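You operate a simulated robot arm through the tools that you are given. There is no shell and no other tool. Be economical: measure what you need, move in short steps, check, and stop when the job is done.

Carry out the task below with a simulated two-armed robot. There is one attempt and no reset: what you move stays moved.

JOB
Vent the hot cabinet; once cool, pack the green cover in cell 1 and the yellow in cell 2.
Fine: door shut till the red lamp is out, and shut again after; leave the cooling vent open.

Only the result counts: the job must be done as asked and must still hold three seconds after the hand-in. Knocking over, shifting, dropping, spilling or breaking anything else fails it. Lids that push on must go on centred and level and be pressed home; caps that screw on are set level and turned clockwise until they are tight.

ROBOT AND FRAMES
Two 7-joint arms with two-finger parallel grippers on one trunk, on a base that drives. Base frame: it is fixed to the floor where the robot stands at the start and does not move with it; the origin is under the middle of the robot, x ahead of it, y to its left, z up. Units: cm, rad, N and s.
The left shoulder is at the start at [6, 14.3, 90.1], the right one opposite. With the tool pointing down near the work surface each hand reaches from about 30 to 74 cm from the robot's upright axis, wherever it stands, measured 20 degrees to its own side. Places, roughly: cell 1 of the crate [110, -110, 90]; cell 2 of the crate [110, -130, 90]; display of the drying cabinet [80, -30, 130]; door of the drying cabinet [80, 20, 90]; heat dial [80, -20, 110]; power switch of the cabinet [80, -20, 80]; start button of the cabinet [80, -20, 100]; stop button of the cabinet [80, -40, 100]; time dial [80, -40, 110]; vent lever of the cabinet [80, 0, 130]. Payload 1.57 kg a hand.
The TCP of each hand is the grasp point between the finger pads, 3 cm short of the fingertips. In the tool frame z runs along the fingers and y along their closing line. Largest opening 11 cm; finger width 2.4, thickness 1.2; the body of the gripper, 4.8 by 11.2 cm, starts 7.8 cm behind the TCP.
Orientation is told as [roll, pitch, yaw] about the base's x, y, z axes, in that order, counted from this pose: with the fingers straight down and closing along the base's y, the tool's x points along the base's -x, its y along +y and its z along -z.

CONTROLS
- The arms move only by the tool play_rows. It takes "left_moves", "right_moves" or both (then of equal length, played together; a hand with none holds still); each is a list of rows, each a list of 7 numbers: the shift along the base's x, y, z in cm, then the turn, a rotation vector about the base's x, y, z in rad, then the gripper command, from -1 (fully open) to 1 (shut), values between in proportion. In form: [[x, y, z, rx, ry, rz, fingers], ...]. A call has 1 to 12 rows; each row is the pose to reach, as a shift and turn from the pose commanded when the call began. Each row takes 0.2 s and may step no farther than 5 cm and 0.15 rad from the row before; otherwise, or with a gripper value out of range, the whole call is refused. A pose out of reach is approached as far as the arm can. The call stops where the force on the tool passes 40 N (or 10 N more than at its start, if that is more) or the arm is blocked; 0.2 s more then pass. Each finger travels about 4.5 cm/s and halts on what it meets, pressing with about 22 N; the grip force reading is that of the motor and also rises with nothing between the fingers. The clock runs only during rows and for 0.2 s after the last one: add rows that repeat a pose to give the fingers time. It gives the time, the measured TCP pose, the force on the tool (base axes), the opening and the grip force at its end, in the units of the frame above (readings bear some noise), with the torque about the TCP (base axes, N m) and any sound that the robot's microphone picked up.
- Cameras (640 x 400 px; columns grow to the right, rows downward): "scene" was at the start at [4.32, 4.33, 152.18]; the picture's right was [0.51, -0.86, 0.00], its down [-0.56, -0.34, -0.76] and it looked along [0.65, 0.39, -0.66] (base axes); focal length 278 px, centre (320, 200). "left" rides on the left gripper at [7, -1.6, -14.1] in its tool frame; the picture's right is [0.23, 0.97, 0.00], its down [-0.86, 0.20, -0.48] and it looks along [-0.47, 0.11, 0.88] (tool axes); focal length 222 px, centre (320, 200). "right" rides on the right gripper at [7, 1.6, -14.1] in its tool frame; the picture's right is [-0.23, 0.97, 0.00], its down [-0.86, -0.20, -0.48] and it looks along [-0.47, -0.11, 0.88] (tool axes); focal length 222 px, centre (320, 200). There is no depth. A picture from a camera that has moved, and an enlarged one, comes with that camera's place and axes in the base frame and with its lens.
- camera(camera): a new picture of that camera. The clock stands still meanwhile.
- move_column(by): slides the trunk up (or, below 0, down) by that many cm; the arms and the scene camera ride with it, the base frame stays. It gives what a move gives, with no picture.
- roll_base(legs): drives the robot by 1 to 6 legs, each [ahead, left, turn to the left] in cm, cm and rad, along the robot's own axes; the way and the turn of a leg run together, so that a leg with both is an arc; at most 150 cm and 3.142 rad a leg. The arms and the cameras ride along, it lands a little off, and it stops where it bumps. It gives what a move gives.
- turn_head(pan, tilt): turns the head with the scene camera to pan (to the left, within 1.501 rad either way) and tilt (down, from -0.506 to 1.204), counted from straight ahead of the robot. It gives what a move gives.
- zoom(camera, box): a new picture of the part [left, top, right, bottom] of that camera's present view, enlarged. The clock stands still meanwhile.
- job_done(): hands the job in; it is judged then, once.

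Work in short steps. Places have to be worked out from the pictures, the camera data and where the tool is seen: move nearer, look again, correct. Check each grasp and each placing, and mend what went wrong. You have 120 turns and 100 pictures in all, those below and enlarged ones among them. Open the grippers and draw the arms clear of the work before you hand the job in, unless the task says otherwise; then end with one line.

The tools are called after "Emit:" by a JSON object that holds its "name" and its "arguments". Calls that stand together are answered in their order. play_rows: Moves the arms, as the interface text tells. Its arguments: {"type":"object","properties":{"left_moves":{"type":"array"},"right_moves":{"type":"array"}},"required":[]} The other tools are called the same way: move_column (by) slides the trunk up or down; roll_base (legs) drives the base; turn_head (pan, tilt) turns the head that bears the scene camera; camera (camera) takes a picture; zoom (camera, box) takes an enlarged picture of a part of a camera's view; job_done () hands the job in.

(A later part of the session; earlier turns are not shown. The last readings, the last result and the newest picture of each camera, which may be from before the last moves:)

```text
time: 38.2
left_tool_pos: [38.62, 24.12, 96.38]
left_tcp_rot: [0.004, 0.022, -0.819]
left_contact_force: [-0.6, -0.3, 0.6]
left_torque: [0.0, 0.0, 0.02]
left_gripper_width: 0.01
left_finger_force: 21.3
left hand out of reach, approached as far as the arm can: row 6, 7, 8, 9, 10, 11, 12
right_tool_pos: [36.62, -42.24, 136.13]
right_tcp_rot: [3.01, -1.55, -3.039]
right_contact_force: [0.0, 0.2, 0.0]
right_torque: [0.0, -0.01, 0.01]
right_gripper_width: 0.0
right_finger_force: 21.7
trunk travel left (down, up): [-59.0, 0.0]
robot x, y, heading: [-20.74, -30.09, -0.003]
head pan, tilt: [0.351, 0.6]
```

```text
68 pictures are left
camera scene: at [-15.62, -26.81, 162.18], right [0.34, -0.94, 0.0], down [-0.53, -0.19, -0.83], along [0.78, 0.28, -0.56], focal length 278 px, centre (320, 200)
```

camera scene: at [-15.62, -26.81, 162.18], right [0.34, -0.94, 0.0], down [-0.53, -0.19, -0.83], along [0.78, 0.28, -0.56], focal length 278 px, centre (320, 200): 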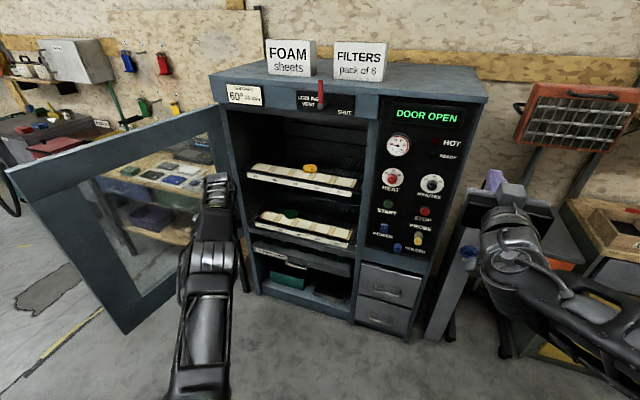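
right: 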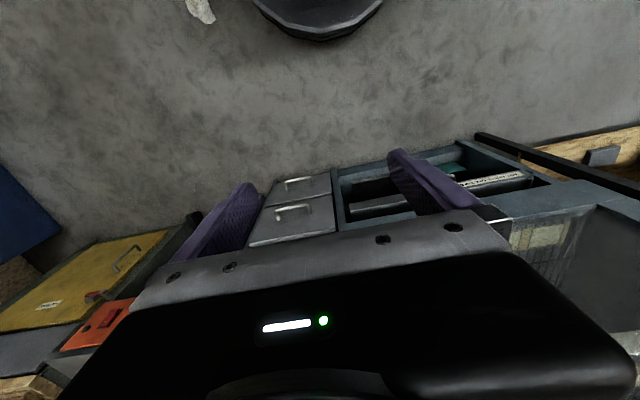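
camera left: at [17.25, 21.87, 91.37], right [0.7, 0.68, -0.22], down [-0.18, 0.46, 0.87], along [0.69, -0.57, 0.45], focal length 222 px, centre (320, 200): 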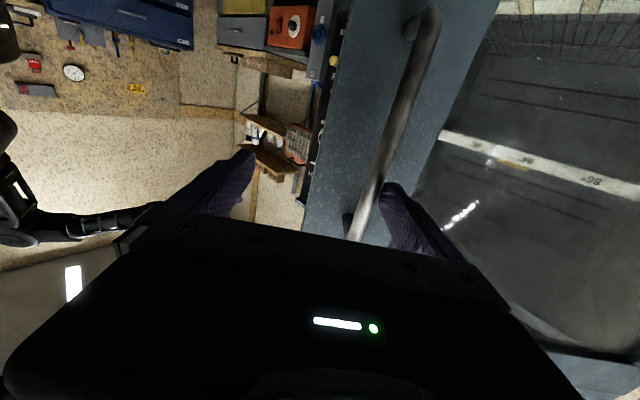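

The door swung fully open. I pull the left arm back out of the way, then move to look at the shelves closely.

Emit:
{"name": "play_rows", "arguments": {"left_moves": [[-3, -4, 0, 0, 0, 0, 1], [-5, -8, 0, 0, 0, 0, 1], [-7, -12, 0, 0, 0, 0, 1], [-8, -16, 0, 0, 0, 0, 1]]}}

Emit:
{"name": "roll_base", "arguments": {"legs": [[25, 15, 0]]}}

Emit:
{"name": "turn_head", "arguments": {"pan": 0.3, "tilt": 0.6}}

Emit:
{"name": "camera", "arguments": {"camera": "scene"}}

```text
time: 39.2
left_tool_pos: [30.67, 8.27, 96.75]
left_tcp_rot: [0.001, 0.02, -0.819]
left_contact_force: [0.7, 0.0, -0.3]
left_torque: [0.03, 0.0, 0.01]
left_gripper_width: 0.0
left_finger_force: 21.2
right_tool_pos: [36.78, -42.18, 136.19]
right_tcp_rot: [2.993, -1.553, -3.02]
right_contact_force: [-0.4, -0.4, -0.6]
right_torque: [0.02, 0.02, 0.05]
right_gripper_width: 0.0
right_finger_force: 21.2
trunk travel left (down, up): [-59.0, 0.0]
robot x, y, heading: [-21.06, -29.54, -0.004]
head pan, tilt: [0.351, 0.6]
```

```text
time: 41.2
left_tool_pos: [55.88, 23.47, 96.65]
left_tcp_rot: [-0.001, 0.021, -0.813]
left_contact_force: [1.5, -0.1, -0.1]
left_torque: [-0.02, 0.04, 0.0]
left_gripper_width: 0.0
left_finger_force: 21.1
right_tool_pos: [62.22, -26.89, 136.1]
right_tcp_rot: [3.054, -1.553, -3.077]
right_contact_force: [-0.4, 0.4, 0.0]
right_torque: [0.03, 0.0, -0.04]
right_gripper_width: 0.0
right_finger_force: 21.2
trunk travel left (down, up): [-59.0, 0.0]
robot x, y, heading: [4.26, -14.86, 0.001]
head pan, tilt: [0.351, 0.6]
```

```text
time: 41.8
left_tool_pos: [55.81, 23.47, 96.66]
left_tcp_rot: [-0.001, 0.02, -0.815]
left_contact_force: [-0.3, 0.7, 0.2]
left_torque: [0.0, -0.01, -0.01]
left_gripper_width: 0.02
left_finger_force: 21.5
right_tool_pos: [62.11, -26.99, 136.16]
right_tcp_rot: [3.037, -1.55, -3.06]
right_contact_force: [0.6, -0.1, -0.5]
right_torque: [0.01, 0.01, 0.01]
right_gripper_width: 0.0
right_finger_force: 21.6
trunk travel left (down, up): [-59.0, 0.0]
robot x, y, heading: [4.53, -14.6, -0.003]
head pan, tilt: [0.3, 0.6]
```

```text
67 pictures are left
camera scene: at [9.85, -12.28, 162.17], right [0.29, -0.96, 0.0], down [-0.54, -0.17, -0.83], along [0.79, 0.24, -0.56], focal length 278 px, centre (320, 200)
```

scene: 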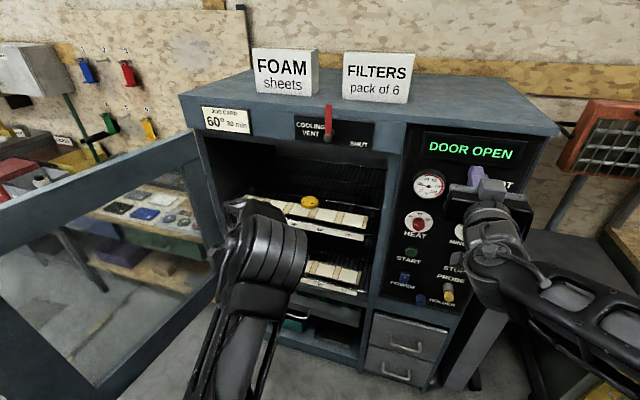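

I turn the left hand to point forward with fingers open, in front of the shelves.

Emit:
{"name": "play_rows", "arguments": {"left_moves": [[0, 0, 0.5, -0.053, -0.123, 0.053, 0], [0, 0, 1, -0.106, -0.246, 0.106, 0], [0, 0, 1.5, -0.159, -0.369, 0.159, -1], [0, 0, 2, -0.212, -0.492, 0.212, -1], [0, 0, 2.5, -0.265, -0.615, 0.265, -1], [0, 0, 3, -0.318, -0.738, 0.318, -1], [0, 0, 4, -0.371, -0.86, 0.371, -1], [0, 0, 5, -0.424, -0.983, 0.424, -1], [0, -1, 6, -0.477, -1.106, 0.477, -1], [0, -2, 7, -0.53, -1.229, 0.53, -1], [0, -3, 8, -0.583, -1.352, 0.583, -1], [0, -4, 8, -0.636, -1.475, 0.636, -1]]}}

Emit:
{"name": "camera", "arguments": {"camera": "left"}}

Emit:
{"name": "camera", "arguments": {"camera": "scene"}}

```text
time: 44.4
left_tool_pos: [55.95, 19.62, 104.68]
left_tcp_rot: [-0.016, -1.551, 0.019]
left_contact_force: [-0.5, 0.4, 0.2]
left_torque: [-0.05, -0.01, 0.01]
left_gripper_width: 11.0
left_finger_force: 0.0
right_tool_pos: [62.05, -26.83, 136.04]
right_tcp_rot: [3.085, -1.552, -3.108]
right_contact_force: [-0.5, -0.1, -0.5]
right_torque: [0.02, 0.02, 0.02]
right_gripper_width: 0.01
right_finger_force: 21.0
trunk travel left (down, up): [-59.0, 0.0]
robot x, y, heading: [4.58, -14.94, -0.005]
head pan, tilt: [0.3, 0.6]
```

```text
66 pictures are left
camera left: at [41.62, 17.79, 97.95], right [-0.01, 0.97, -0.23], down [-0.46, 0.2, 0.86], along [0.89, 0.11, 0.45], focal length 222 px, centre (320, 200)
```

left: 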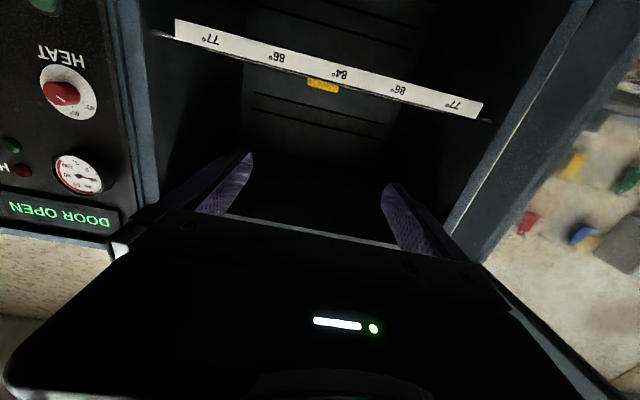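

```text
65 pictures are left
camera scene: at [9.88, -12.13, 162.17], right [0.29, -0.96, 0.0], down [-0.54, -0.17, -0.82], along [0.79, 0.24, -0.57], focal length 278 px, centre (320, 200)
```

scene: 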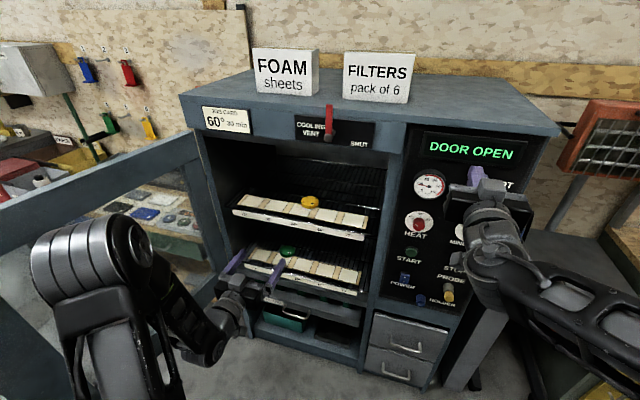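

Emit:
{"name": "zoom", "arguments": {"camera": "scene", "box": [220, 180, 380, 300]}}

Emit:
{"name": "zoom", "arguments": {"camera": "left", "box": [240, 30, 400, 130]}}

```text
3.33 times, centred on (300, 240) of scene
camera zoom: at [9.88, -12.13, 162.17], right [0.29, -0.96, 0.0], down [-0.54, -0.17, -0.82], along [0.79, 0.24, -0.57], focal length 927 px, centre (387, 67)
```

zoom: 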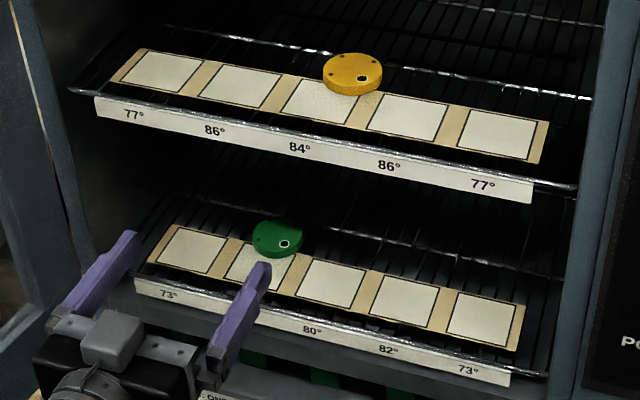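

```text
4.00 times, centred on (320, 80) of left
camera zoom: at [41.62, 17.79, 97.95], right [-0.01, 0.97, -0.23], down [-0.46, 0.2, 0.86], along [0.89, 0.11, 0.45], focal length 888 px, centre (320, 680)
```

zoom: 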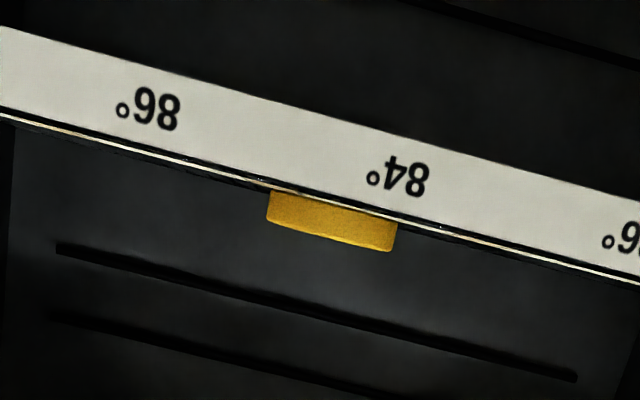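

Each cover is a disc about 7 cm across and 2 cm thick; yellow's centre is near (96.4, 18.6), z 97.2–98.9. I align the left hand in height and advance partway.

Emit:
{"name": "play_rows", "arguments": {"left_moves": [[4, -0.5, -2, 0, 0, 0, -1], [8, -1, -4, 0, 0, 0, -1], [12, -1, -5.5, 0, 0, 0, -1], [16, -1, -5.5, 0, 0, 0, -1], [20, -1, -5.5, 0, 0, 0, -1], [24, -1, -5.5, 0, 0, 0, -1], [27, -1, -5.5, 0, 0, 0, -1]]}}

Emit:
{"name": "camera", "arguments": {"camera": "left"}}

Emit:
{"name": "zoom", "arguments": {"camera": "scene", "box": [220, 160, 380, 260]}}

```text
time: 46.0
left_tool_pos: [82.92, 18.51, 99.23]
left_tcp_rot: [0.005, -1.548, -0.006]
left_contact_force: [-0.7, 1.0, -0.7]
left_torque: [-0.01, 0.04, -0.05]
left_gripper_width: 11.01
left_finger_force: 0.1
right_tool_pos: [62.18, -26.89, 136.13]
right_tcp_rot: [3.033, -1.551, -3.058]
right_contact_force: [0.4, 0.1, 0.2]
right_torque: [-0.04, -0.02, 0.01]
right_gripper_width: 0.0
right_finger_force: 21.4
trunk travel left (down, up): [-59.0, 0.0]
robot x, y, heading: [4.37, -14.95, 0.0]
head pan, tilt: [0.3, 0.6]
```

```text
62 pictures are left
camera left: at [68.73, 16.75, 92.58], right [0.0, 0.97, -0.23], down [-0.46, 0.2, 0.87], along [0.89, 0.11, 0.45], focal length 222 px, centre (320, 200)
```

left: 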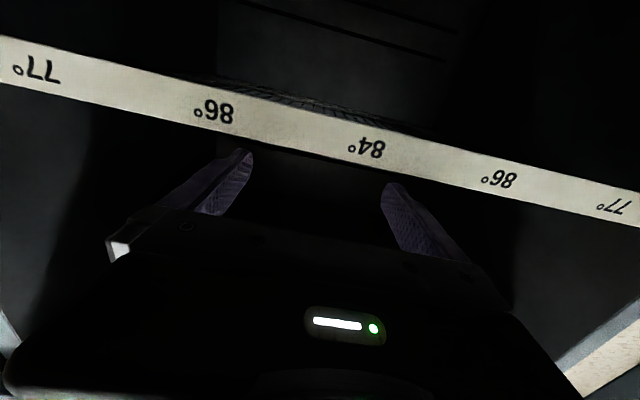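

```text
4.00 times, centred on (300, 210) of scene
camera zoom: at [9.92, -12.27, 162.17], right [0.29, -0.96, 0.0], down [-0.54, -0.17, -0.82], along [0.79, 0.24, -0.57], focal length 1112 px, centre (400, 160)
```

zoom: 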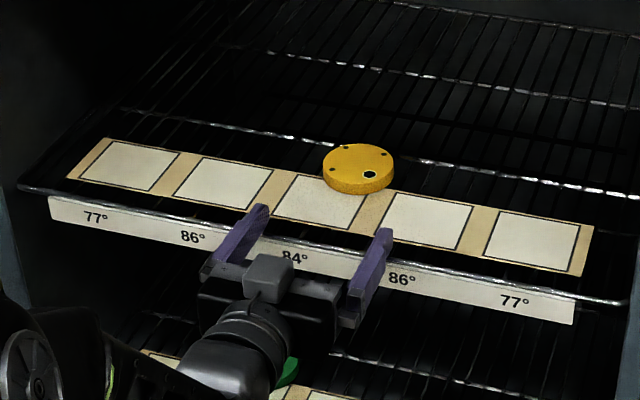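

A level hand would scrape the shelf with its body, so I'll tilt it 25° downward. Disc centre refined to (97.0, 19.1). I raise slightly and tilt first, then advance over the disc.

Emit:
{"name": "play_rows", "arguments": {"left_moves": [[0, 0.1, 1.5, 0, 0, 0, -1], [0, 0.2, 3, 0, 0.14, 0, -1], [0, 0.3, 3, 0, 0.28, 0, -1], [0, 0.5, 3, 0, 0.415, 0, -1], [4, 0.5, 3, 0, 0.415, 0, -1], [8, 0.5, 3, 0, 0.415, 0, -1]]}}

Emit:
{"name": "zoom", "arguments": {"camera": "scene", "box": [220, 160, 380, 260]}}

Emit:
{"name": "camera", "arguments": {"camera": "left"}}

```text
time: 47.4
left_tool_pos: [90.7, 19.11, 102.11]
left_tcp_rot: [0.002, -1.13, -0.001]
left_contact_force: [0.1, 0.4, 0.6]
left_torque: [-0.01, 0.05, 0.02]
left_gripper_width: 10.99
left_finger_force: 0.1
right_tool_pos: [62.18, -27.04, 136.0]
right_tcp_rot: [3.039, -1.55, -3.065]
right_contact_force: [-0.2, 0.4, -0.2]
right_torque: [-0.02, -0.02, -0.02]
right_gripper_width: 0.01
right_finger_force: 20.9
trunk travel left (down, up): [-59.0, 0.0]
robot x, y, heading: [4.51, -14.96, -0.002]
head pan, tilt: [0.3, 0.6]
```

```text
4.00 times, centred on (300, 210) of scene
camera zoom: at [9.94, -12.25, 162.17], right [0.29, -0.96, 0.0], down [-0.54, -0.17, -0.82], along [0.79, 0.24, -0.57], focal length 1112 px, centre (400, 160)
```

zoom: 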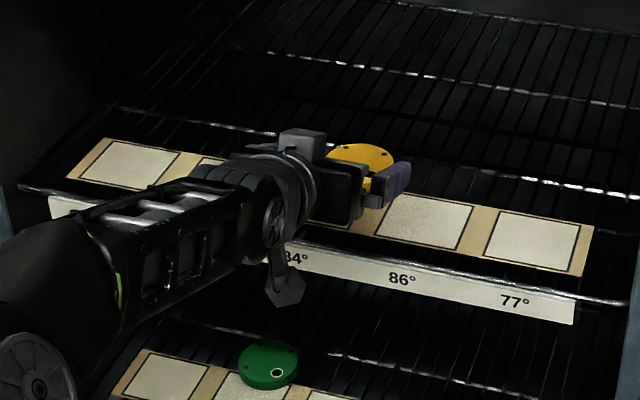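

```text
59 pictures are left
camera left: at [74.99, 17.37, 101.83], right [-0.1, 0.97, -0.2], down [-0.07, 0.2, 0.98], along [0.99, 0.11, 0.05], focal length 222 px, centre (320, 200)
```

left: 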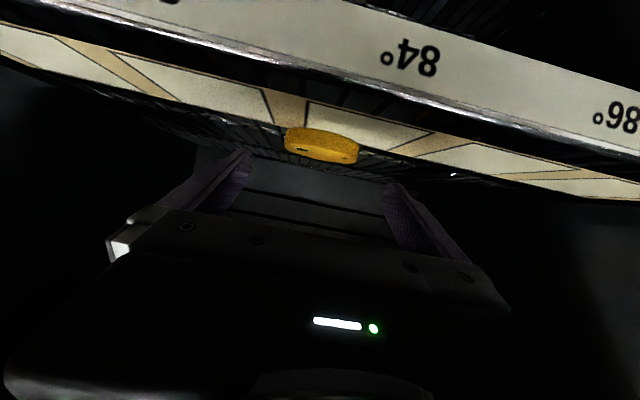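

The disc is centred between fingers. Advance, descend and close.

Emit:
{"name": "play_rows", "arguments": {"left_moves": [[2.5, 0, -1.1, 0, 0, 0, -1], [4.9, 0, -2.2, 0, 0, 0, -1], [4.9, 0, -2.2, 0, 0, 0, -0.3], [4.9, 0, -2.2, 0, 0, 0, 0.5], [4.9, 0, -2.2, 0, 0, 0, 1], [4.9, 0, -2.2, 0, 0, 0, 1], [4.9, 0, -2.2, 0, 0, 0, 1]]}}

Emit:
{"name": "camera", "arguments": {"camera": "left"}}

```text
time: 49.0
left_tool_pos: [95.44, 18.89, 99.92]
left_tcp_rot: [-0.001, -1.134, -0.003]
left_contact_force: [-0.3, -0.4, -0.3]
left_torque: [0.01, 0.04, -0.01]
left_gripper_width: 7.13
left_finger_force: 22.0
left hand out of reach, approached as far as the arm can: row 2, 3
right_tool_pos: [62.21, -26.97, 136.14]
right_tcp_rot: [3.042, -1.552, -3.064]
right_contact_force: [0.1, 0.7, 0.2]
right_torque: [0.01, 0.01, -0.01]
right_gripper_width: 0.01
right_finger_force: 21.1
trunk travel left (down, up): [-59.0, 0.0]
robot x, y, heading: [3.96, -14.45, -0.001]
head pan, tilt: [0.3, 0.6]
```

```text
58 pictures are left
camera left: at [79.72, 17.24, 99.6], right [-0.1, 0.97, -0.21], down [-0.07, 0.2, 0.98], along [0.99, 0.11, 0.05], focal length 222 px, centre (320, 200)
```

left: 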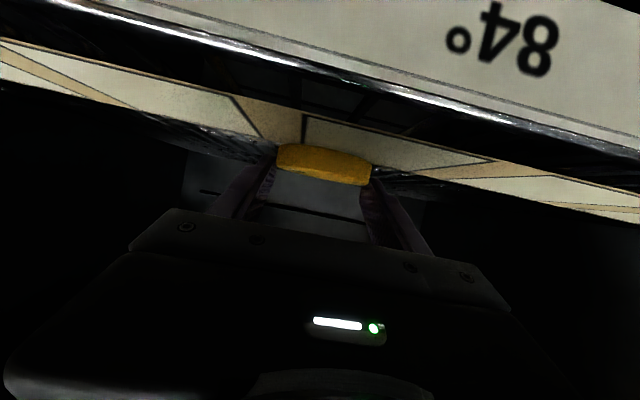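

Gripped at 7.1 cm. Lift a little and draw it out.

Emit:
{"name": "play_rows", "arguments": {"left_moves": [[0, 0, 2, 0, 0, 0, 1], [-1, 0, 4, 0, 0, 0, 1], [-5, 0, 5, 0, 0, 0, 1], [-9, 0, 5, 0, 0, 0, 1], [-13, 0, 5, 0, 0, 0, 1], [-17, 0, 5, 0, 0, 0, 1], [-21, -1, 5, 0, 0, 0, 1], [-25, -2, 5, 0, 0, 0, 1], [-29, -3, 5, 0, 0, 0, 1], [-33, -4, 5, 0, 0, 0, 1], [-37, -4, 5, 0, 0, 0, 1]]}}

Emit:
{"name": "camera", "arguments": {"camera": "scene"}}

```text
time: 51.4
left_tool_pos: [93.04, 26.37, 107.15]
left_tcp_rot: [0.001, -1.13, -0.001]
left_contact_force: [-0.2, -0.2, -3.0]
left_torque: [-0.02, 0.05, 0.0]
left_gripper_width: 7.13
left_finger_force: 21.8
left hand out of reach, approached as far as the arm can: row 2, 3, 4, 5, 6, 7, 8, 9, 10, 11
right_tool_pos: [62.2, -26.98, 136.09]
right_tcp_rot: [3.024, -1.553, -3.048]
right_contact_force: [0.5, 0.6, -0.7]
right_torque: [0.03, -0.02, 0.01]
right_gripper_width: 0.02
right_finger_force: 21.2
trunk travel left (down, up): [-59.0, 0.0]
robot x, y, heading: [4.1, -14.99, -0.001]
head pan, tilt: [0.3, 0.6]
```

```text
57 pictures are left
camera scene: at [9.95, -12.3, 162.17], right [0.29, -0.96, 0.0], down [-0.54, -0.17, -0.82], along [0.79, 0.24, -0.57], focal length 278 px, centre (320, 200)
```

scene: 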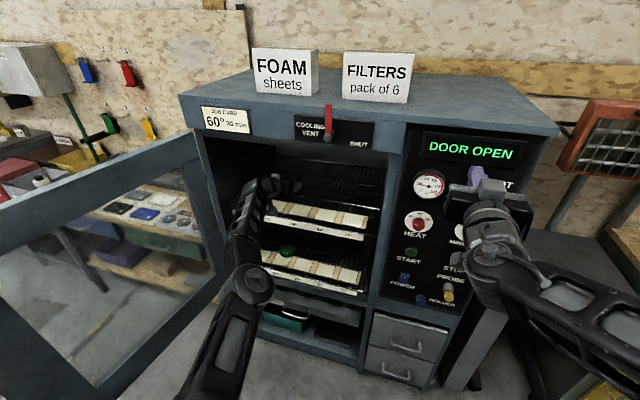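

The arm is stretched near a joint limit, so I draw the hand out by backing the base straight.

Emit:
{"name": "roll_base", "arguments": {"legs": [[-32, 0, 0]]}}

Emit:
{"name": "play_rows", "arguments": {"left_moves": [[-2, -2, 0, 0, 0, 0, 1], [-4, -4, 0, 0, 0, 0, 1], [-6, -6, 0, 0, 0, 0, 1], [-8, -8, 0, 0, 0, 0, 1]]}}

Emit:
{"name": "camera", "arguments": {"camera": "scene"}}

```text
time: 53.5
left_tool_pos: [61.58, 26.27, 107.28]
left_tcp_rot: [-0.002, -1.134, -0.002]
left_contact_force: [-1.0, 0.0, -2.1]
left_torque: [0.0, 0.01, 0.0]
left_gripper_width: 7.14
left_finger_force: 21.9
right_tool_pos: [30.4, -27.14, 136.14]
right_tcp_rot: [3.047, -1.553, -3.072]
right_contact_force: [-0.8, -0.3, 0.4]
right_torque: [0.0, -0.02, 0.02]
right_gripper_width: 0.02
right_finger_force: 21.7
trunk travel left (down, up): [-59.0, 0.0]
robot x, y, heading: [-27.31, -14.48, -0.001]
head pan, tilt: [0.3, 0.6]
```

```text
time: 54.5
left_tool_pos: [63.02, 21.48, 108.27]
left_tcp_rot: [0.001, -1.133, -0.004]
left_contact_force: [-0.1, -0.6, -3.0]
left_torque: [-0.02, -0.01, -0.01]
left_gripper_width: 7.12
left_finger_force: 21.8
left hand out of reach, approached as far as the arm can: row 1, 2, 3, 4
right_tool_pos: [30.53, -27.04, 136.18]
right_tcp_rot: [3.043, -1.551, -3.07]
right_contact_force: [0.0, -0.1, 0.0]
right_torque: [0.01, 0.02, -0.02]
right_gripper_width: 0.0
right_finger_force: 21.7
trunk travel left (down, up): [-59.0, 0.0]
robot x, y, heading: [-27.19, -14.89, 0.001]
head pan, tilt: [0.3, 0.6]
```

```text
56 pictures are left
camera scene: at [-21.62, -12.19, 162.17], right [0.29, -0.96, 0.0], down [-0.54, -0.17, -0.82], along [0.79, 0.24, -0.57], focal length 278 px, centre (320, 200)
```

scene: 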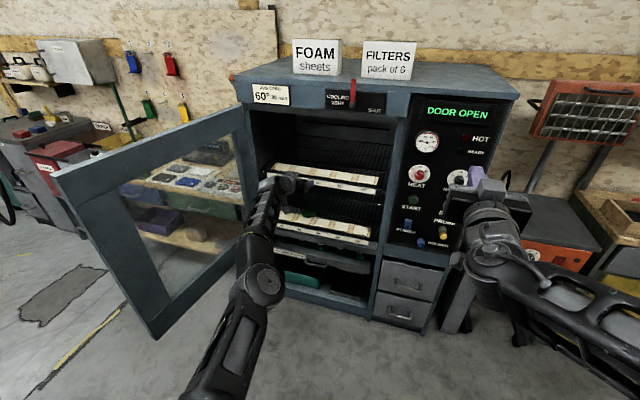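

The elbow seems locked straight; I try pulling inward toward the shoulder with larger displacement.

Emit:
{"name": "play_rows", "arguments": {"left_moves": [[-4.5, -1.2, -0.5, 0, 0, 0, 1], [-9, -2.4, -1, 0, 0, 0, 1], [-13.5, -3.6, -1.5, 0, 0, 0, 1], [-18, -4.8, -2, 0, 0, 0, 1], [-22, -6, -2.5, 0, 0, 0, 1]]}}

```text
time: 55.7
left_tool_pos: [63.12, 21.34, 107.35]
left_tcp_rot: [0.0, -1.132, -0.003]
left_contact_force: [0.5, 0.2, -2.1]
left_torque: [0.0, 0.03, -0.01]
left_gripper_width: 7.11
left_finger_force: 22.1
left hand out of reach, approached as far as the arm can: row 1, 2, 3, 4, 5
right_tool_pos: [30.53, -27.06, 136.01]
right_tcp_rot: [3.043, -1.55, -3.068]
right_contact_force: [-0.6, 0.1, 0.2]
right_torque: [0.02, 0.01, 0.0]
right_gripper_width: 0.02
right_finger_force: 21.3
trunk travel left (down, up): [-59.0, 0.0]
robot x, y, heading: [-26.94, -15.23, -0.001]
head pan, tilt: [0.3, 0.6]
```

Emit:
{"name": "play_rows", "arguments": {"left_moves": [[-2, 0, -4, 0, 0, 0, 1], [-4, 0, -8, 0, 0, 0, 1], [-6, 0, -12, 0, 0, 0, 1], [-9, 0, -15, 0, 0, 0, 1], [-13, 0, -17, 0, 0, 0, 1]]}}

Emit:
{"name": "turn_head", "arguments": {"pan": 0.8, "tilt": 0.8}}

Emit:
{"name": "camera", "arguments": {"camera": "scene"}}

```text
time: 56.9
left_tool_pos: [59.94, 26.45, 89.35]
left_tcp_rot: [-0.002, -1.135, -0.002]
left_contact_force: [1.0, 0.6, -2.9]
left_torque: [0.0, 0.04, -0.03]
left_gripper_width: 7.1
left_finger_force: 21.9
left hand out of reach, approached as far as the arm can: row 1, 2, 3, 4, 5
right_tool_pos: [30.52, -26.98, 136.14]
right_tcp_rot: [3.076, -1.55, -3.101]
right_contact_force: [0.2, 0.2, 0.1]
right_torque: [0.0, 0.01, 0.0]
right_gripper_width: 0.0
right_finger_force: 21.6
trunk travel left (down, up): [-59.0, 0.0]
robot x, y, heading: [-27.26, -14.91, -0.007]
head pan, tilt: [0.3, 0.6]
```

```text
time: 57.9
left_tool_pos: [59.91, 26.38, 89.38]
left_tcp_rot: [0.001, -1.134, -0.004]
left_contact_force: [-0.2, 0.2, -2.2]
left_torque: [0.01, 0.06, 0.01]
left_gripper_width: 7.1
left_finger_force: 22.3
right_tool_pos: [30.6, -26.99, 136.09]
right_tcp_rot: [3.044, -1.552, -3.069]
right_contact_force: [-0.3, -1.0, -0.1]
right_torque: [0.03, 0.01, -0.01]
right_gripper_width: 0.02
right_finger_force: 21.0
trunk travel left (down, up): [-59.0, 0.0]
robot x, y, heading: [-27.45, -14.71, -0.004]
head pan, tilt: [0.799, 0.799]
```

```text
55 pictures are left
camera scene: at [-24.43, -9.02, 160.48], right [0.71, -0.7, 0.0], down [-0.5, -0.51, -0.7], along [0.49, 0.5, -0.72], focal length 278 px, centre (320, 200)
```

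scene: 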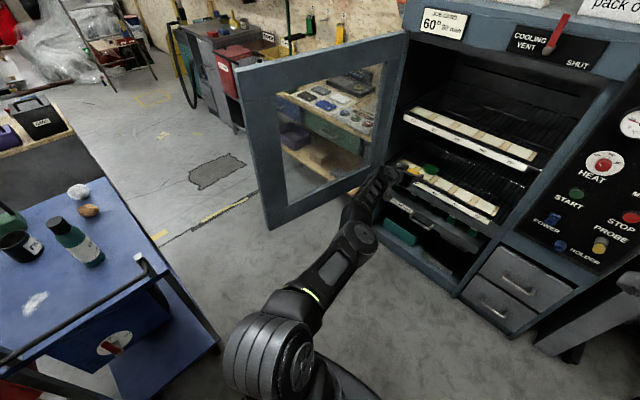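

The arm is straight out. I try leaving this by pitching the hand back to level while retreating.

Emit:
{"name": "play_rows", "arguments": {"left_moves": [[-1, 0, 2, 0, -0.1, 0, 1], [-2, 0, 4, 0, -0.2, 0, 1], [-4, 0, 6, 0, -0.3, 0, 1], [-6, 0, 8, 0, -0.41, 0, 1], [-9, 0, 8, 0, -0.41, 0, 1], [-12, 0, 8, 0, -0.41, 0, 1]]}}

```text
time: 59.3
left_tool_pos: [60.42, 28.52, 95.39]
left_tcp_rot: [0.032, -1.543, -0.038]
left_contact_force: [-0.9, 1.0, -2.5]
left_torque: [-0.03, 0.09, 0.01]
left_gripper_width: 7.13
left_finger_force: 21.6
left hand out of reach, approached as far as the arm can: row 1, 2, 3, 4, 5, 6
right_tool_pos: [30.6, -26.89, 136.1]
right_tcp_rot: [3.052, -1.551, -3.074]
right_contact_force: [0.5, 0.9, -0.3]
right_torque: [0.01, 0.0, -0.01]
right_gripper_width: 0.0
right_finger_force: 21.4
trunk travel left (down, up): [-59.0, 0.0]
robot x, y, heading: [-27.74, -14.87, -0.003]
head pan, tilt: [0.799, 0.799]
```

Still straight. I try pure sideways/up motions along the sphere, which should let the elbow start bending.

Emit:
{"name": "play_rows", "arguments": {"left_moves": [[1, -3, 1, 0, 0, 0, 1], [2, -6, 2, 0, 0, 0, 1], [2, -9, 3, 0, 0, 0, 1], [2, -12, 4, 0, 0, 0, 1], [1, -15, 5, 0, 0, 0, 1], [0, -18, 6, 0, 0, 0, 1], [-2, -21, 7, 0, 0, 0, 1]]}}

```text
time: 60.9
left_tool_pos: [66.14, 8.75, 100.11]
left_tcp_rot: [0.057, -1.545, -0.058]
left_contact_force: [-0.3, 0.2, -2.6]
left_torque: [-0.03, 0.04, 0.01]
left_gripper_width: 7.12
left_finger_force: 22.0
left hand out of reach, approached as far as the arm can: row 1, 2, 3, 4, 5, 6, 7
right_tool_pos: [30.49, -27.02, 136.1]
right_tcp_rot: [3.018, -1.551, -3.043]
right_contact_force: [0.2, 0.3, 0.7]
right_torque: [-0.01, -0.02, -0.03]
right_gripper_width: 0.01
right_finger_force: 21.5
trunk travel left (down, up): [-59.0, 0.0]
robot x, y, heading: [-26.91, -14.65, -0.002]
head pan, tilt: [0.799, 0.799]
```

Emit:
{"name": "play_rows", "arguments": {"left_moves": [[0, 0, 4, 0, 0, 0, 1], [0, 0, 8, 0, 0, 0, 1], [-1, 0, 12, 0, 0, 0, 1], [-2, 0, 16, 0, 0, 0, 1], [-4, 0, 20, 0, 0, 0, 1], [-6, 0, 24, 0, 0, 0, 1], [-9, 0, 27, 0, 0, 0, 1], [-13, 0, 30, 0, 0, 0, 1]]}}

Emit:
{"name": "turn_head", "arguments": {"pan": 0.4, "tilt": 0.7}}

Emit:
{"name": "camera", "arguments": {"camera": "scene"}}

```text
time: 62.7
left_tool_pos: [64.7, 9.81, 132.18]
left_tcp_rot: [0.066, -1.545, -0.069]
left_contact_force: [0.8, -0.5, -2.1]
left_torque: [0.01, 0.05, 0.05]
left_gripper_width: 7.12
left_finger_force: 21.9
left hand out of reach, approached as far as the arm can: row 1, 2, 3, 4, 5, 6, 7, 8
right_tool_pos: [30.41, -27.07, 136.12]
right_tcp_rot: [3.051, -1.552, -3.076]
right_contact_force: [-1.5, -0.1, 0.1]
right_torque: [-0.04, 0.01, -0.02]
right_gripper_width: 0.0
right_finger_force: 21.7
trunk travel left (down, up): [-59.0, 0.0]
robot x, y, heading: [-27.27, -14.47, -0.002]
head pan, tilt: [0.799, 0.799]
```

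```text
time: 63.5
left_tool_pos: [64.71, 9.84, 132.28]
left_tcp_rot: [0.055, -1.543, -0.055]
left_contact_force: [0.5, 0.0, -3.1]
left_torque: [0.01, 0.04, -0.02]
left_gripper_width: 7.11
left_finger_force: 22.2
right_tool_pos: [30.57, -27.06, 136.23]
right_tcp_rot: [3.044, -1.551, -3.07]
right_contact_force: [-0.5, -0.8, 0.0]
right_torque: [-0.03, 0.01, 0.0]
right_gripper_width: 0.0
right_finger_force: 21.5
trunk travel left (down, up): [-59.0, 0.0]
robot x, y, heading: [-27.38, -14.58, -0.003]
head pan, tilt: [0.4, 0.7]
```

```text
54 pictures are left
camera scene: at [-22.25, -11.5, 161.3], right [0.39, -0.92, 0.0], down [-0.59, -0.25, -0.76], along [0.71, 0.3, -0.64], focal length 278 px, centre (320, 200)
```

scene: 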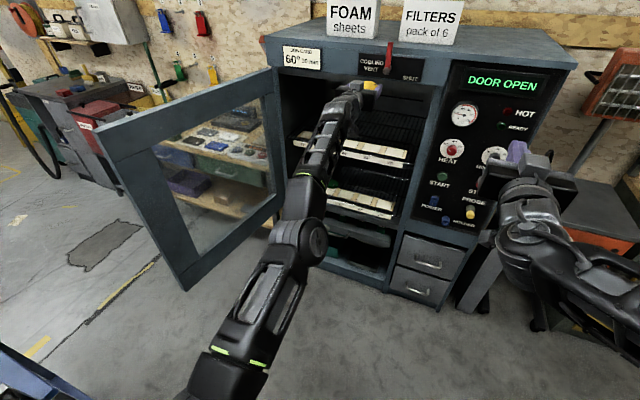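

The elbow hangs straight below, so the wrist is probably at its bending limit. I pitch the hand upward a bit (disc is firmly held) and retract.

Emit:
{"name": "play_rows", "arguments": {"left_moves": [[0, 0, 0, 0, -0.14, 0, 1], [0, 0, 0, 0, -0.28, 0, 1], [-1, 0, 0, 0, -0.42, 0, 1], [-4, 0, 0, 0, -0.55, 0, 1], [-8, 0, 0, 0, -0.6, 0, 1], [-12, 0, 0, 0, -0.6, 0, 1], [-16, 0, 0, 0, -0.6, 0, 1]]}}

```text
time: 65.1
left_tool_pos: [63.08, 11.44, 133.83]
left_tcp_rot: [3.138, -0.999, -3.139]
left_contact_force: [0.2, -0.2, -2.2]
left_torque: [0.03, 0.07, -0.01]
left_gripper_width: 7.13
left_finger_force: 21.7
left hand out of reach, approached as far as the arm can: row 1, 2, 3, 4, 5, 6, 7
right_tool_pos: [30.56, -27.02, 136.11]
right_tcp_rot: [3.048, -1.551, -3.077]
right_contact_force: [0.3, 0.6, 0.2]
right_torque: [-0.01, -0.02, -0.03]
right_gripper_width: 0.0
right_finger_force: 21.2
trunk travel left (down, up): [-59.0, 0.0]
robot x, y, heading: [-27.05, -15.24, -0.011]
head pan, tilt: [0.4, 0.7]
```

I think the elbow passed its full-stretch point to the wrong side. I'll back the base for room, then stretch outward and move down before retracting, so that it bends the right way.

Emit:
{"name": "roll_base", "arguments": {"legs": [[-12, 0, 0]]}}

Emit:
{"name": "play_rows", "arguments": {"left_moves": [[4, 0, 0, 0, 0, 0, 1], [8, 0, -3, 0, 0.1, 0, 1], [10, 0, -7, 0, 0.2, 0, 1], [12, 0, -11, 0, 0.3, 0, 1], [12, 0, -15, 0, 0.4, 0, 1], [12, 0, -19, 0, 0.5, 0, 1], [11, 0, -23, 0, 0.58, 0, 1], [8, 0, -27, 0, 0.58, 0, 1], [5, 0, -30, 0, 0.58, 0, 1], [1, 0, -32, 0, 0.58, 0, 1], [-3, 0, -34, 0, 0.58, 0, 1], [-7, 0, -36, 0, 0.58, 0, 1]]}}

```text
time: 66.4
left_tool_pos: [51.15, 11.3, 133.97]
left_tcp_rot: [3.136, -0.996, -3.137]
left_contact_force: [0.3, 0.7, -2.2]
left_torque: [-0.03, 0.05, -0.03]
left_gripper_width: 7.15
left_finger_force: 22.1
right_tool_pos: [18.49, -27.1, 136.15]
right_tcp_rot: [3.05, -1.552, -3.077]
right_contact_force: [-0.3, -0.1, 0.6]
right_torque: [0.02, 0.03, 0.01]
right_gripper_width: 0.0
right_finger_force: 21.2
trunk travel left (down, up): [-59.0, 0.0]
robot x, y, heading: [-39.37, -14.7, -0.009]
head pan, tilt: [0.4, 0.7]
```

```text
time: 69.0
left_tool_pos: [53.02, 12.14, 95.9]
left_tcp_rot: [-0.037, -1.565, 0.035]
left_contact_force: [-0.1, -0.4, -1.5]
left_torque: [-0.01, 0.06, 0.02]
left_gripper_width: 7.11
left_finger_force: 21.6
left hand out of reach, approached as far as the arm can: row 1, 2, 3, 4, 5, 6, 7, 8, 9, 10, 11, 12
right_tool_pos: [18.7, -27.08, 136.23]
right_tcp_rot: [3.041, -1.552, -3.07]
right_contact_force: [-0.2, -0.4, -1.6]
right_torque: [0.01, 0.04, -0.02]
right_gripper_width: 0.01
right_finger_force: 21.2
trunk travel left (down, up): [-59.0, 0.0]
robot x, y, heading: [-39.39, -14.57, -0.001]
head pan, tilt: [0.4, 0.7]
```

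Emit:
{"name": "play_rows", "arguments": {"left_moves": [[4, 0, 0, 0, 0, 0, 1], [8, 0, 0, 0, 0, 0, 1], [12, 0, 0, 0, 0, 0, 1], [12, 0, 0, 0, 0, 0, 1]]}}

Emit:
{"name": "camera", "arguments": {"camera": "scene"}}

```text
time: 70.0
left_tool_pos: [53.39, 13.15, 97.72]
left_tcp_rot: [0.034, -1.564, -0.038]
left_contact_force: [-0.1, 0.0, -3.4]
left_torque: [-0.03, 0.12, -0.04]
left_gripper_width: 7.13
left_finger_force: 22.2
left hand out of reach, approached as far as the arm can: row 1, 2, 3, 4
right_tool_pos: [18.71, -27.0, 136.12]
right_tcp_rot: [3.065, -1.552, -3.091]
right_contact_force: [0.5, 0.3, 0.2]
right_torque: [0.04, 0.03, -0.02]
right_gripper_width: 0.01
right_finger_force: 21.5
trunk travel left (down, up): [-59.0, 0.0]
robot x, y, heading: [-39.58, -15.12, -0.004]
head pan, tilt: [0.4, 0.7]
```

```text
53 pictures are left
camera scene: at [-34.18, -11.41, 161.3], right [0.38, -0.92, 0.0], down [-0.59, -0.25, -0.76], along [0.71, 0.29, -0.64], focal length 278 px, centre (320, 200)
```

scene: 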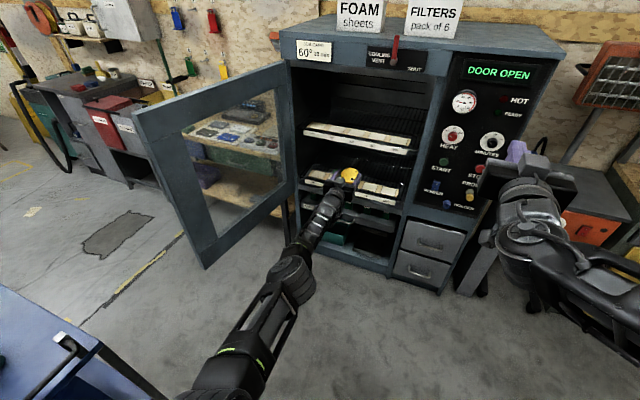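

Emit:
{"name": "play_rows", "arguments": {"left_moves": [[-1, 0, 4, 0, 0, 0, 1], [-2, 0, 8, 0, 0, 0, 1], [-4, 0, 12, 0, 0, 0, 1], [-7, 0, 15, 0, 0, 0, 1], [-11, 0, 17, 0, 0, 0, 1]]}}

```text
time: 71.2
left_tool_pos: [54.96, 14.79, 113.17]
left_tcp_rot: [0.216, -1.564, -0.22]
left_contact_force: [0.8, -0.6, -2.9]
left_torque: [0.0, 0.08, 0.01]
left_gripper_width: 7.12
left_finger_force: 21.7
left hand out of reach, approached as far as the arm can: row 1, 2, 3, 4, 5
right_tool_pos: [18.69, -27.13, 136.1]
right_tcp_rot: [3.041, -1.554, -3.07]
right_contact_force: [0.1, -0.8, 0.6]
right_torque: [0.04, 0.0, 0.0]
right_gripper_width: 0.0
right_finger_force: 21.0
trunk travel left (down, up): [-59.0, 0.0]
robot x, y, heading: [-39.17, -14.46, -0.004]
head pan, tilt: [0.4, 0.7]
```

Next idea: rotate the hand far upward so the wrist limit forces the elbow to flex, while asking to retract.

Emit:
{"name": "play_rows", "arguments": {"left_moves": [[-1, 0, 0, 0, -0.145, 0, 1], [-2, 0, 0, 0, -0.29, 0, 1], [-4, 0, 0, 0, -0.435, 0, 1], [-6, 0, 0, 0, -0.58, 0, 1], [-8, 0, 0, 0, -0.725, 0, 1], [-10, 0, 0, 0, -0.87, 0, 1], [-12, 0, 0, 0, -1.015, 0, 1], [-14, 0, 0, 0, -1.16, 0, 1], [-16, 0, 0, 0, -1.305, 0, 1], [-18, 0, 0, 0, -1.45, 0, 1], [-20, 0, 0, 0, -1.595, 0, 1], [-22, 0, 0, 0, -1.74, 0, 1]]}}

Emit:
{"name": "camera", "arguments": {"camera": "scene"}}

```text
time: 73.8
left_tool_pos: [24.21, 16.43, 127.77]
left_tcp_rot: [3.133, 0.081, 3.133]
left_contact_force: [-0.7, -0.4, -3.2]
left_torque: [0.02, 0.06, -0.02]
left_gripper_width: 7.13
left_finger_force: 21.6
left hand out of reach, approached as far as the arm can: row 1, 2, 3, 4, 6, 7, 8, 9, 10, 11, 12
right_tool_pos: [18.62, -26.98, 136.17]
right_tcp_rot: [3.052, -1.553, -3.08]
right_contact_force: [-0.6, -0.4, 0.1]
right_torque: [0.02, 0.0, 0.01]
right_gripper_width: 0.0
right_finger_force: 21.3
trunk travel left (down, up): [-59.0, 0.0]
robot x, y, heading: [-39.18, -14.75, -0.005]
head pan, tilt: [0.4, 0.7]
```

```text
52 pictures are left
camera scene: at [-34.29, -11.45, 161.3], right [0.38, -0.92, 0.0], down [-0.59, -0.25, -0.77], along [0.71, 0.29, -0.64], focal length 278 px, centre (320, 200)
```

scene: 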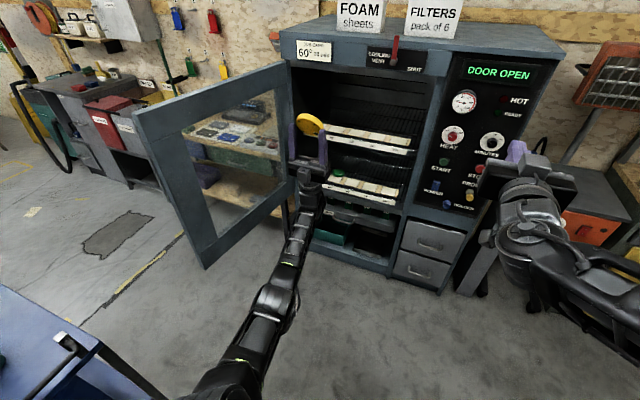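

The elbow bent (hand is now well inside full reach). I turn the hand back to level, keeping it retracted.

Emit:
{"name": "play_rows", "arguments": {"left_moves": [[0, 0, -1, 0, 0.145, 0, 1], [0, 0, -3, 0, 0.29, 0, 1], [0, 0, -5, 0, 0.435, 0, 1], [1, 0, -7, 0, 0.58, 0, 1], [2, 0, -9, 0, 0.725, 0, 1], [3, 0, -11, 0, 0.87, 0, 1], [4, 0, -13, 0, 1.015, 0, 1], [5, 0, -15, 0, 1.16, 0, 1], [6, 0, -17, 0, 1.305, 0, 1], [7, 0, -19, 0, 1.45, 0, 1], [8, 0, -20, 0, 1.595, 0, 1], [8, 0, -20, 0, 1.65, 0, 1]]}}

Emit:
{"name": "camera", "arguments": {"camera": "scene"}}

```text
time: 76.4
left_tool_pos: [32.0, 16.72, 107.54]
left_tcp_rot: [-1.225, -1.559, 1.218]
left_contact_force: [1.2, 0.4, -1.8]
left_torque: [-0.02, 0.06, -0.03]
left_gripper_width: 7.1
left_finger_force: 22.3
left hand out of reach, approached as far as the arm can: row 1, 2, 3, 4, 5, 6, 7, 8, 9, 10
right_tool_pos: [18.6, -27.12, 136.22]
right_tcp_rot: [3.076, -1.552, -3.102]
right_contact_force: [0.3, 0.4, 0.0]
right_torque: [0.01, -0.02, -0.01]
right_gripper_width: 0.02
right_finger_force: 21.6
trunk travel left (down, up): [-59.0, 0.0]
robot x, y, heading: [-39.0, -14.69, -0.003]
head pan, tilt: [0.4, 0.7]
```

```text
51 pictures are left
camera scene: at [-34.16, -11.38, 161.3], right [0.38, -0.92, 0.0], down [-0.59, -0.25, -0.76], along [0.71, 0.29, -0.64], focal length 278 px, centre (320, 200)
```

scene: 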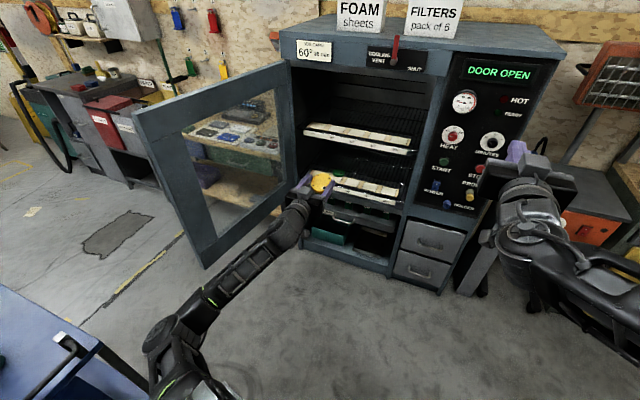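

The elbow is recovered (out to the left); I'll avoid over-stretching from now on. Next I prepare an in-air handover: tilt the left hand so the disc is level and bring it to the middle, while the right hand turns to point down.

Emit:
{"name": "play_rows", "arguments": {"left_moves": [[-0.5, -2, -0.7, 0, 0.04, 0, 1], [-1, -4, -1.4, 0, 0.08, 0, 1], [-1.5, -6, -2.1, 0, 0.12, 0, 1], [-2, -8, -2.8, 0, 0.16, 0, 1], [-2.5, -10, -3.5, 0, 0.2, 0, 1], [-3, -12, -4.2, 0, 0.24, 0, 1], [-3.5, -14, -5, 0, 0.28, 0, 1], [-4, -16, -5.6, 0, 0.32, 0, 1], [-4.5, -18, -6.3, 0, 0.36, 0, 1], [-5, -20, -7, 0, 0.4, 0, 1], [-5.5, -21, -7.5, 0, 0.425, 0, 1]], "right_moves": [[0, 0, 0, 0, 0.141, 0, 1], [0, 0, 0, 0, 0.282, 0, 1], [0, 0, 0, 0, 0.423, 0, 0], [0, 0, 0, 0, 0.564, 0, -1], [0, 0, 0, 0, 0.705, 0, -1], [0, 0, 0, 0, 0.847, 0, -1], [0, 0, 0, 0, 0.988, 0, -1], [0, 0, 0, 0, 1.129, 0, -1], [0, 0, 0, 0, 1.27, 0, -1], [0, 0, 0, 0, 1.411, 0, -1], [0, 0, 0, 0, 1.552, 0, -1]]}}

Emit:
{"name": "turn_head", "arguments": {"pan": 0.0, "tilt": 0.75}}

Emit:
{"name": "camera", "arguments": {"camera": "scene"}}

```text
time: 78.8
left_tool_pos: [26.87, -4.47, 100.01]
left_tcp_rot: [-0.025, -1.143, 0.022]
left_contact_force: [0.8, -0.1, -2.4]
left_torque: [0.01, 0.03, 0.02]
left_gripper_width: 7.1
left_finger_force: 21.7
right_tool_pos: [18.66, -27.22, 133.69]
right_tcp_rot: [-0.037, -0.466, 0.013]
right_contact_force: [-0.5, -0.2, -1.2]
right_torque: [0.02, -0.01, 0.0]
right_gripper_width: 10.98
right_finger_force: 0.0
right hand out of reach, approached as far as the arm can: row 8, 9, 10, 11
trunk travel left (down, up): [-59.0, 0.0]
robot x, y, heading: [-38.99, -14.43, -0.005]
head pan, tilt: [0.4, 0.7]
```

```text
time: 79.7
left_tool_pos: [26.84, -4.45, 99.96]
left_tcp_rot: [-0.028, -1.145, 0.021]
left_contact_force: [0.2, 0.2, -2.1]
left_torque: [0.02, 0.04, -0.04]
left_gripper_width: 7.12
left_finger_force: 21.8
right_tool_pos: [18.61, -27.15, 133.65]
right_tcp_rot: [-0.04, -0.466, 0.013]
right_contact_force: [-0.3, 0.2, 0.2]
right_torque: [-0.01, -0.03, -0.01]
right_gripper_width: 10.98
right_finger_force: 0.1
trunk travel left (down, up): [-59.0, 0.0]
robot x, y, heading: [-39.16, -14.79, -0.005]
head pan, tilt: [0.0, 0.75]
```

```text
50 pictures are left
camera scene: at [-33.73, -14.78, 160.88], right [0.0, -1.0, 0.0], down [-0.68, 0.0, -0.73], along [0.73, 0.0, -0.68], focal length 278 px, centre (320, 200)
```

scene: 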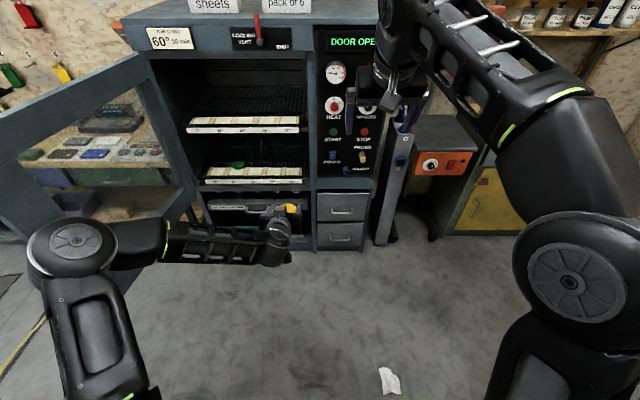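

The right hand is too high to point down; I lower it, finish the pitch, and yaw it 90° so it closes along x.

Emit:
{"name": "play_rows", "arguments": {"right_moves": [[0, 0, -4, 0, 0, 0, -1], [0, 0, -8, 0, 0.12, 0, -1], [0, 0, -12, 0, 0.24, 0, -1], [0, 0, -16, 0, 0.35, 0, -1], [0, 0, -20, 0, 0.466, 0, -1]]}}

Emit:
{"name": "play_rows", "arguments": {"right_moves": [[0, 0, 0, 0, 0, 0.143, -1], [0, 0, 0, 0, 0, 0.286, -1], [0, 0, 0, 0, 0, 0.429, -1], [0, 0, 0, 0, 0, 0.571, -1], [0, 0, 0, 0, 0, 0.714, -1], [0, 0, 0, 0, 0, 0.857, -1], [0, 0, 0, 0, 0, 1.0, -1], [0, 0, 0, 0, 0, 1.143, -1], [0, 0, 0, 0, 0, 1.286, -1], [0, 0, 0, 0, 0, 1.429, -1], [0, 0, 0, 0, 0, 1.571, -1]]}}

Emit:
{"name": "camera", "arguments": {"camera": "scene"}}

Emit:
{"name": "camera", "arguments": {"camera": "right"}}

```text
time: 80.8
left_tool_pos: [26.73, -4.4, 99.99]
left_tcp_rot: [-0.028, -1.144, 0.021]
left_contact_force: [0.2, 0.4, -2.6]
left_torque: [0.01, 0.03, 0.02]
left_gripper_width: 7.16
left_finger_force: 22.3
right_tool_pos: [18.54, -26.98, 115.79]
right_tcp_rot: [-0.033, -0.058, 0.013]
right_contact_force: [-0.7, -0.8, 0.3]
right_torque: [0.03, 0.0, 0.03]
right_gripper_width: 11.01
right_finger_force: 0.1
right hand out of reach, approached as far as the arm can: row 5
trunk travel left (down, up): [-59.0, 0.0]
robot x, y, heading: [-39.08, -15.15, -0.003]
head pan, tilt: [0.0, 0.75]
```

```text
time: 83.2
left_tool_pos: [26.83, -4.34, 99.91]
left_tcp_rot: [-0.027, -1.146, 0.024]
left_contact_force: [-0.1, -0.2, -2.9]
left_torque: [-0.01, 0.02, 0.0]
left_gripper_width: 7.11
left_finger_force: 22.0
right_tool_pos: [18.62, -27.14, 116.0]
right_tcp_rot: [-0.044, -0.064, 1.405]
right_contact_force: [-0.9, -0.8, -0.3]
right_torque: [0.01, -0.01, 0.0]
right_gripper_width: 10.98
right_finger_force: 0.0
right hand out of reach, approached as far as the arm can: row 10, 11
trunk travel left (down, up): [-59.0, 0.0]
robot x, y, heading: [-39.36, -14.93, -0.003]
head pan, tilt: [0.0, 0.75]
```

```text
49 pictures are left
camera scene: at [-33.73, -14.76, 160.88], right [-0.01, -1.0, 0.0], down [-0.68, 0.0, -0.73], along [0.73, 0.0, -0.68], focal length 278 px, centre (320, 200)
```

scene: 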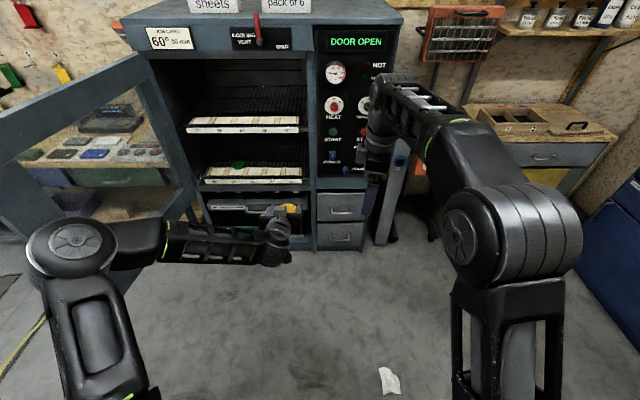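

```text
48 pictures are left
camera right: at [15.06, -34.41, 129.54], right [-0.92, 0.39, -0.03], down [0.31, 0.78, 0.54], along [0.23, 0.49, -0.84], focal length 222 px, centre (320, 200)
```

right: 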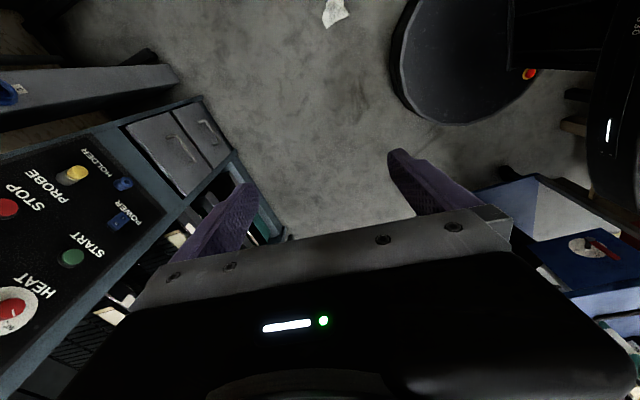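

I zoom on the held disc to find its place and level.

Emit:
{"name": "zoom", "arguments": {"camera": "scene", "box": [240, 180, 340, 260]}}

Emit:
{"name": "camera", "arguments": {"camera": "left"}}

```text
5.00 times, centred on (290, 220) of scene
camera zoom: at [-33.73, -14.76, 160.88], right [-0.01, -1.0, 0.0], down [-0.68, 0.0, -0.73], along [0.73, 0.0, -0.68], focal length 1391 px, centre (470, 100)
```

zoom: 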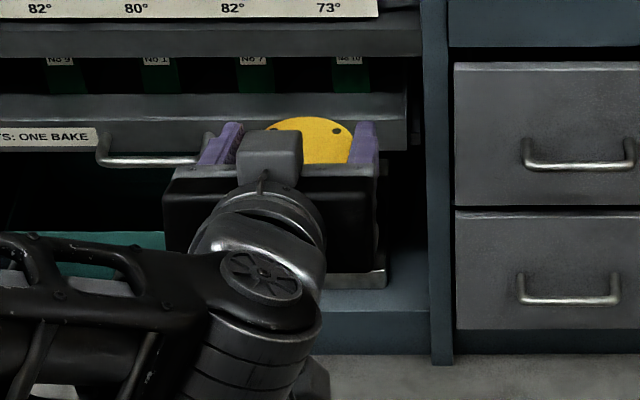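

```text
46 pictures are left
camera left: at [11.1, -6.04, 99.49], right [-0.09, 0.97, -0.22], down [-0.08, 0.21, 0.97], along [0.99, 0.11, 0.06], focal length 222 px, centre (320, 200)
```

left: 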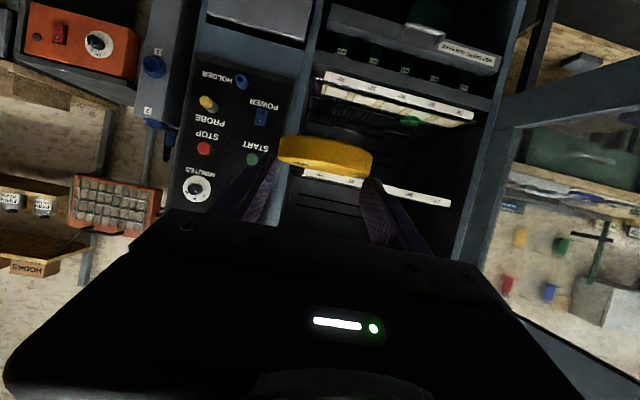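

Disc centre ≈ (28.3, -4.4, 97.4). I move the right hand over it with a 9 cm opening, correcting its small tilt.

Emit:
{"name": "play_rows", "arguments": {"right_moves": [[2, 4.5, 0, -0.01, 0.01, 0, -0.636], [4, 9, 0, -0.02, 0.02, 0, -0.636], [6, 13.5, 0, -0.03, 0.03, 0, -0.636], [8, 18, 0, -0.045, 0.045, 0, -0.636], [10, 22.7, -1, -0.056, 0.054, 0, -0.636], [10, 22.7, -4, -0.056, 0.054, 0, -0.636]]}}

Emit:
{"name": "camera", "arguments": {"camera": "right"}}

Emit:
{"name": "zoom", "arguments": {"camera": "scene", "box": [220, 140, 380, 260]}}

```text
refused: row 5 steps farther than a row can; nothing moved
```

```text
45 pictures are left
camera right: at [15.06, -34.41, 129.54], right [-0.92, 0.39, -0.03], down [0.31, 0.78, 0.54], along [0.23, 0.49, -0.84], focal length 222 px, centre (320, 200)
```

right: 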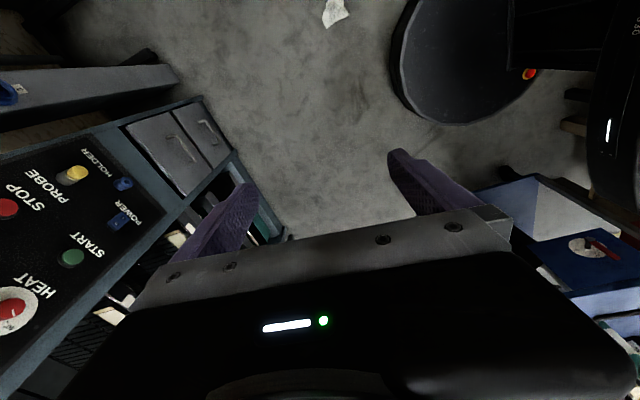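

```text
3.33 times, centred on (300, 200) of scene
camera zoom: at [-33.73, -14.76, 160.88], right [-0.01, -1.0, 0.0], down [-0.68, 0.0, -0.73], along [0.73, 0.0, -0.68], focal length 927 px, centre (387, 200)
```

zoom: 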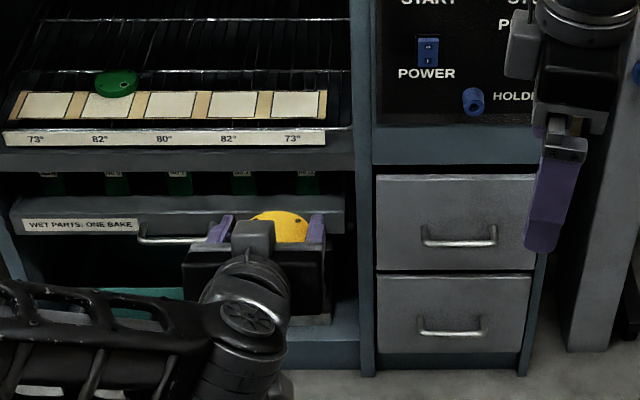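

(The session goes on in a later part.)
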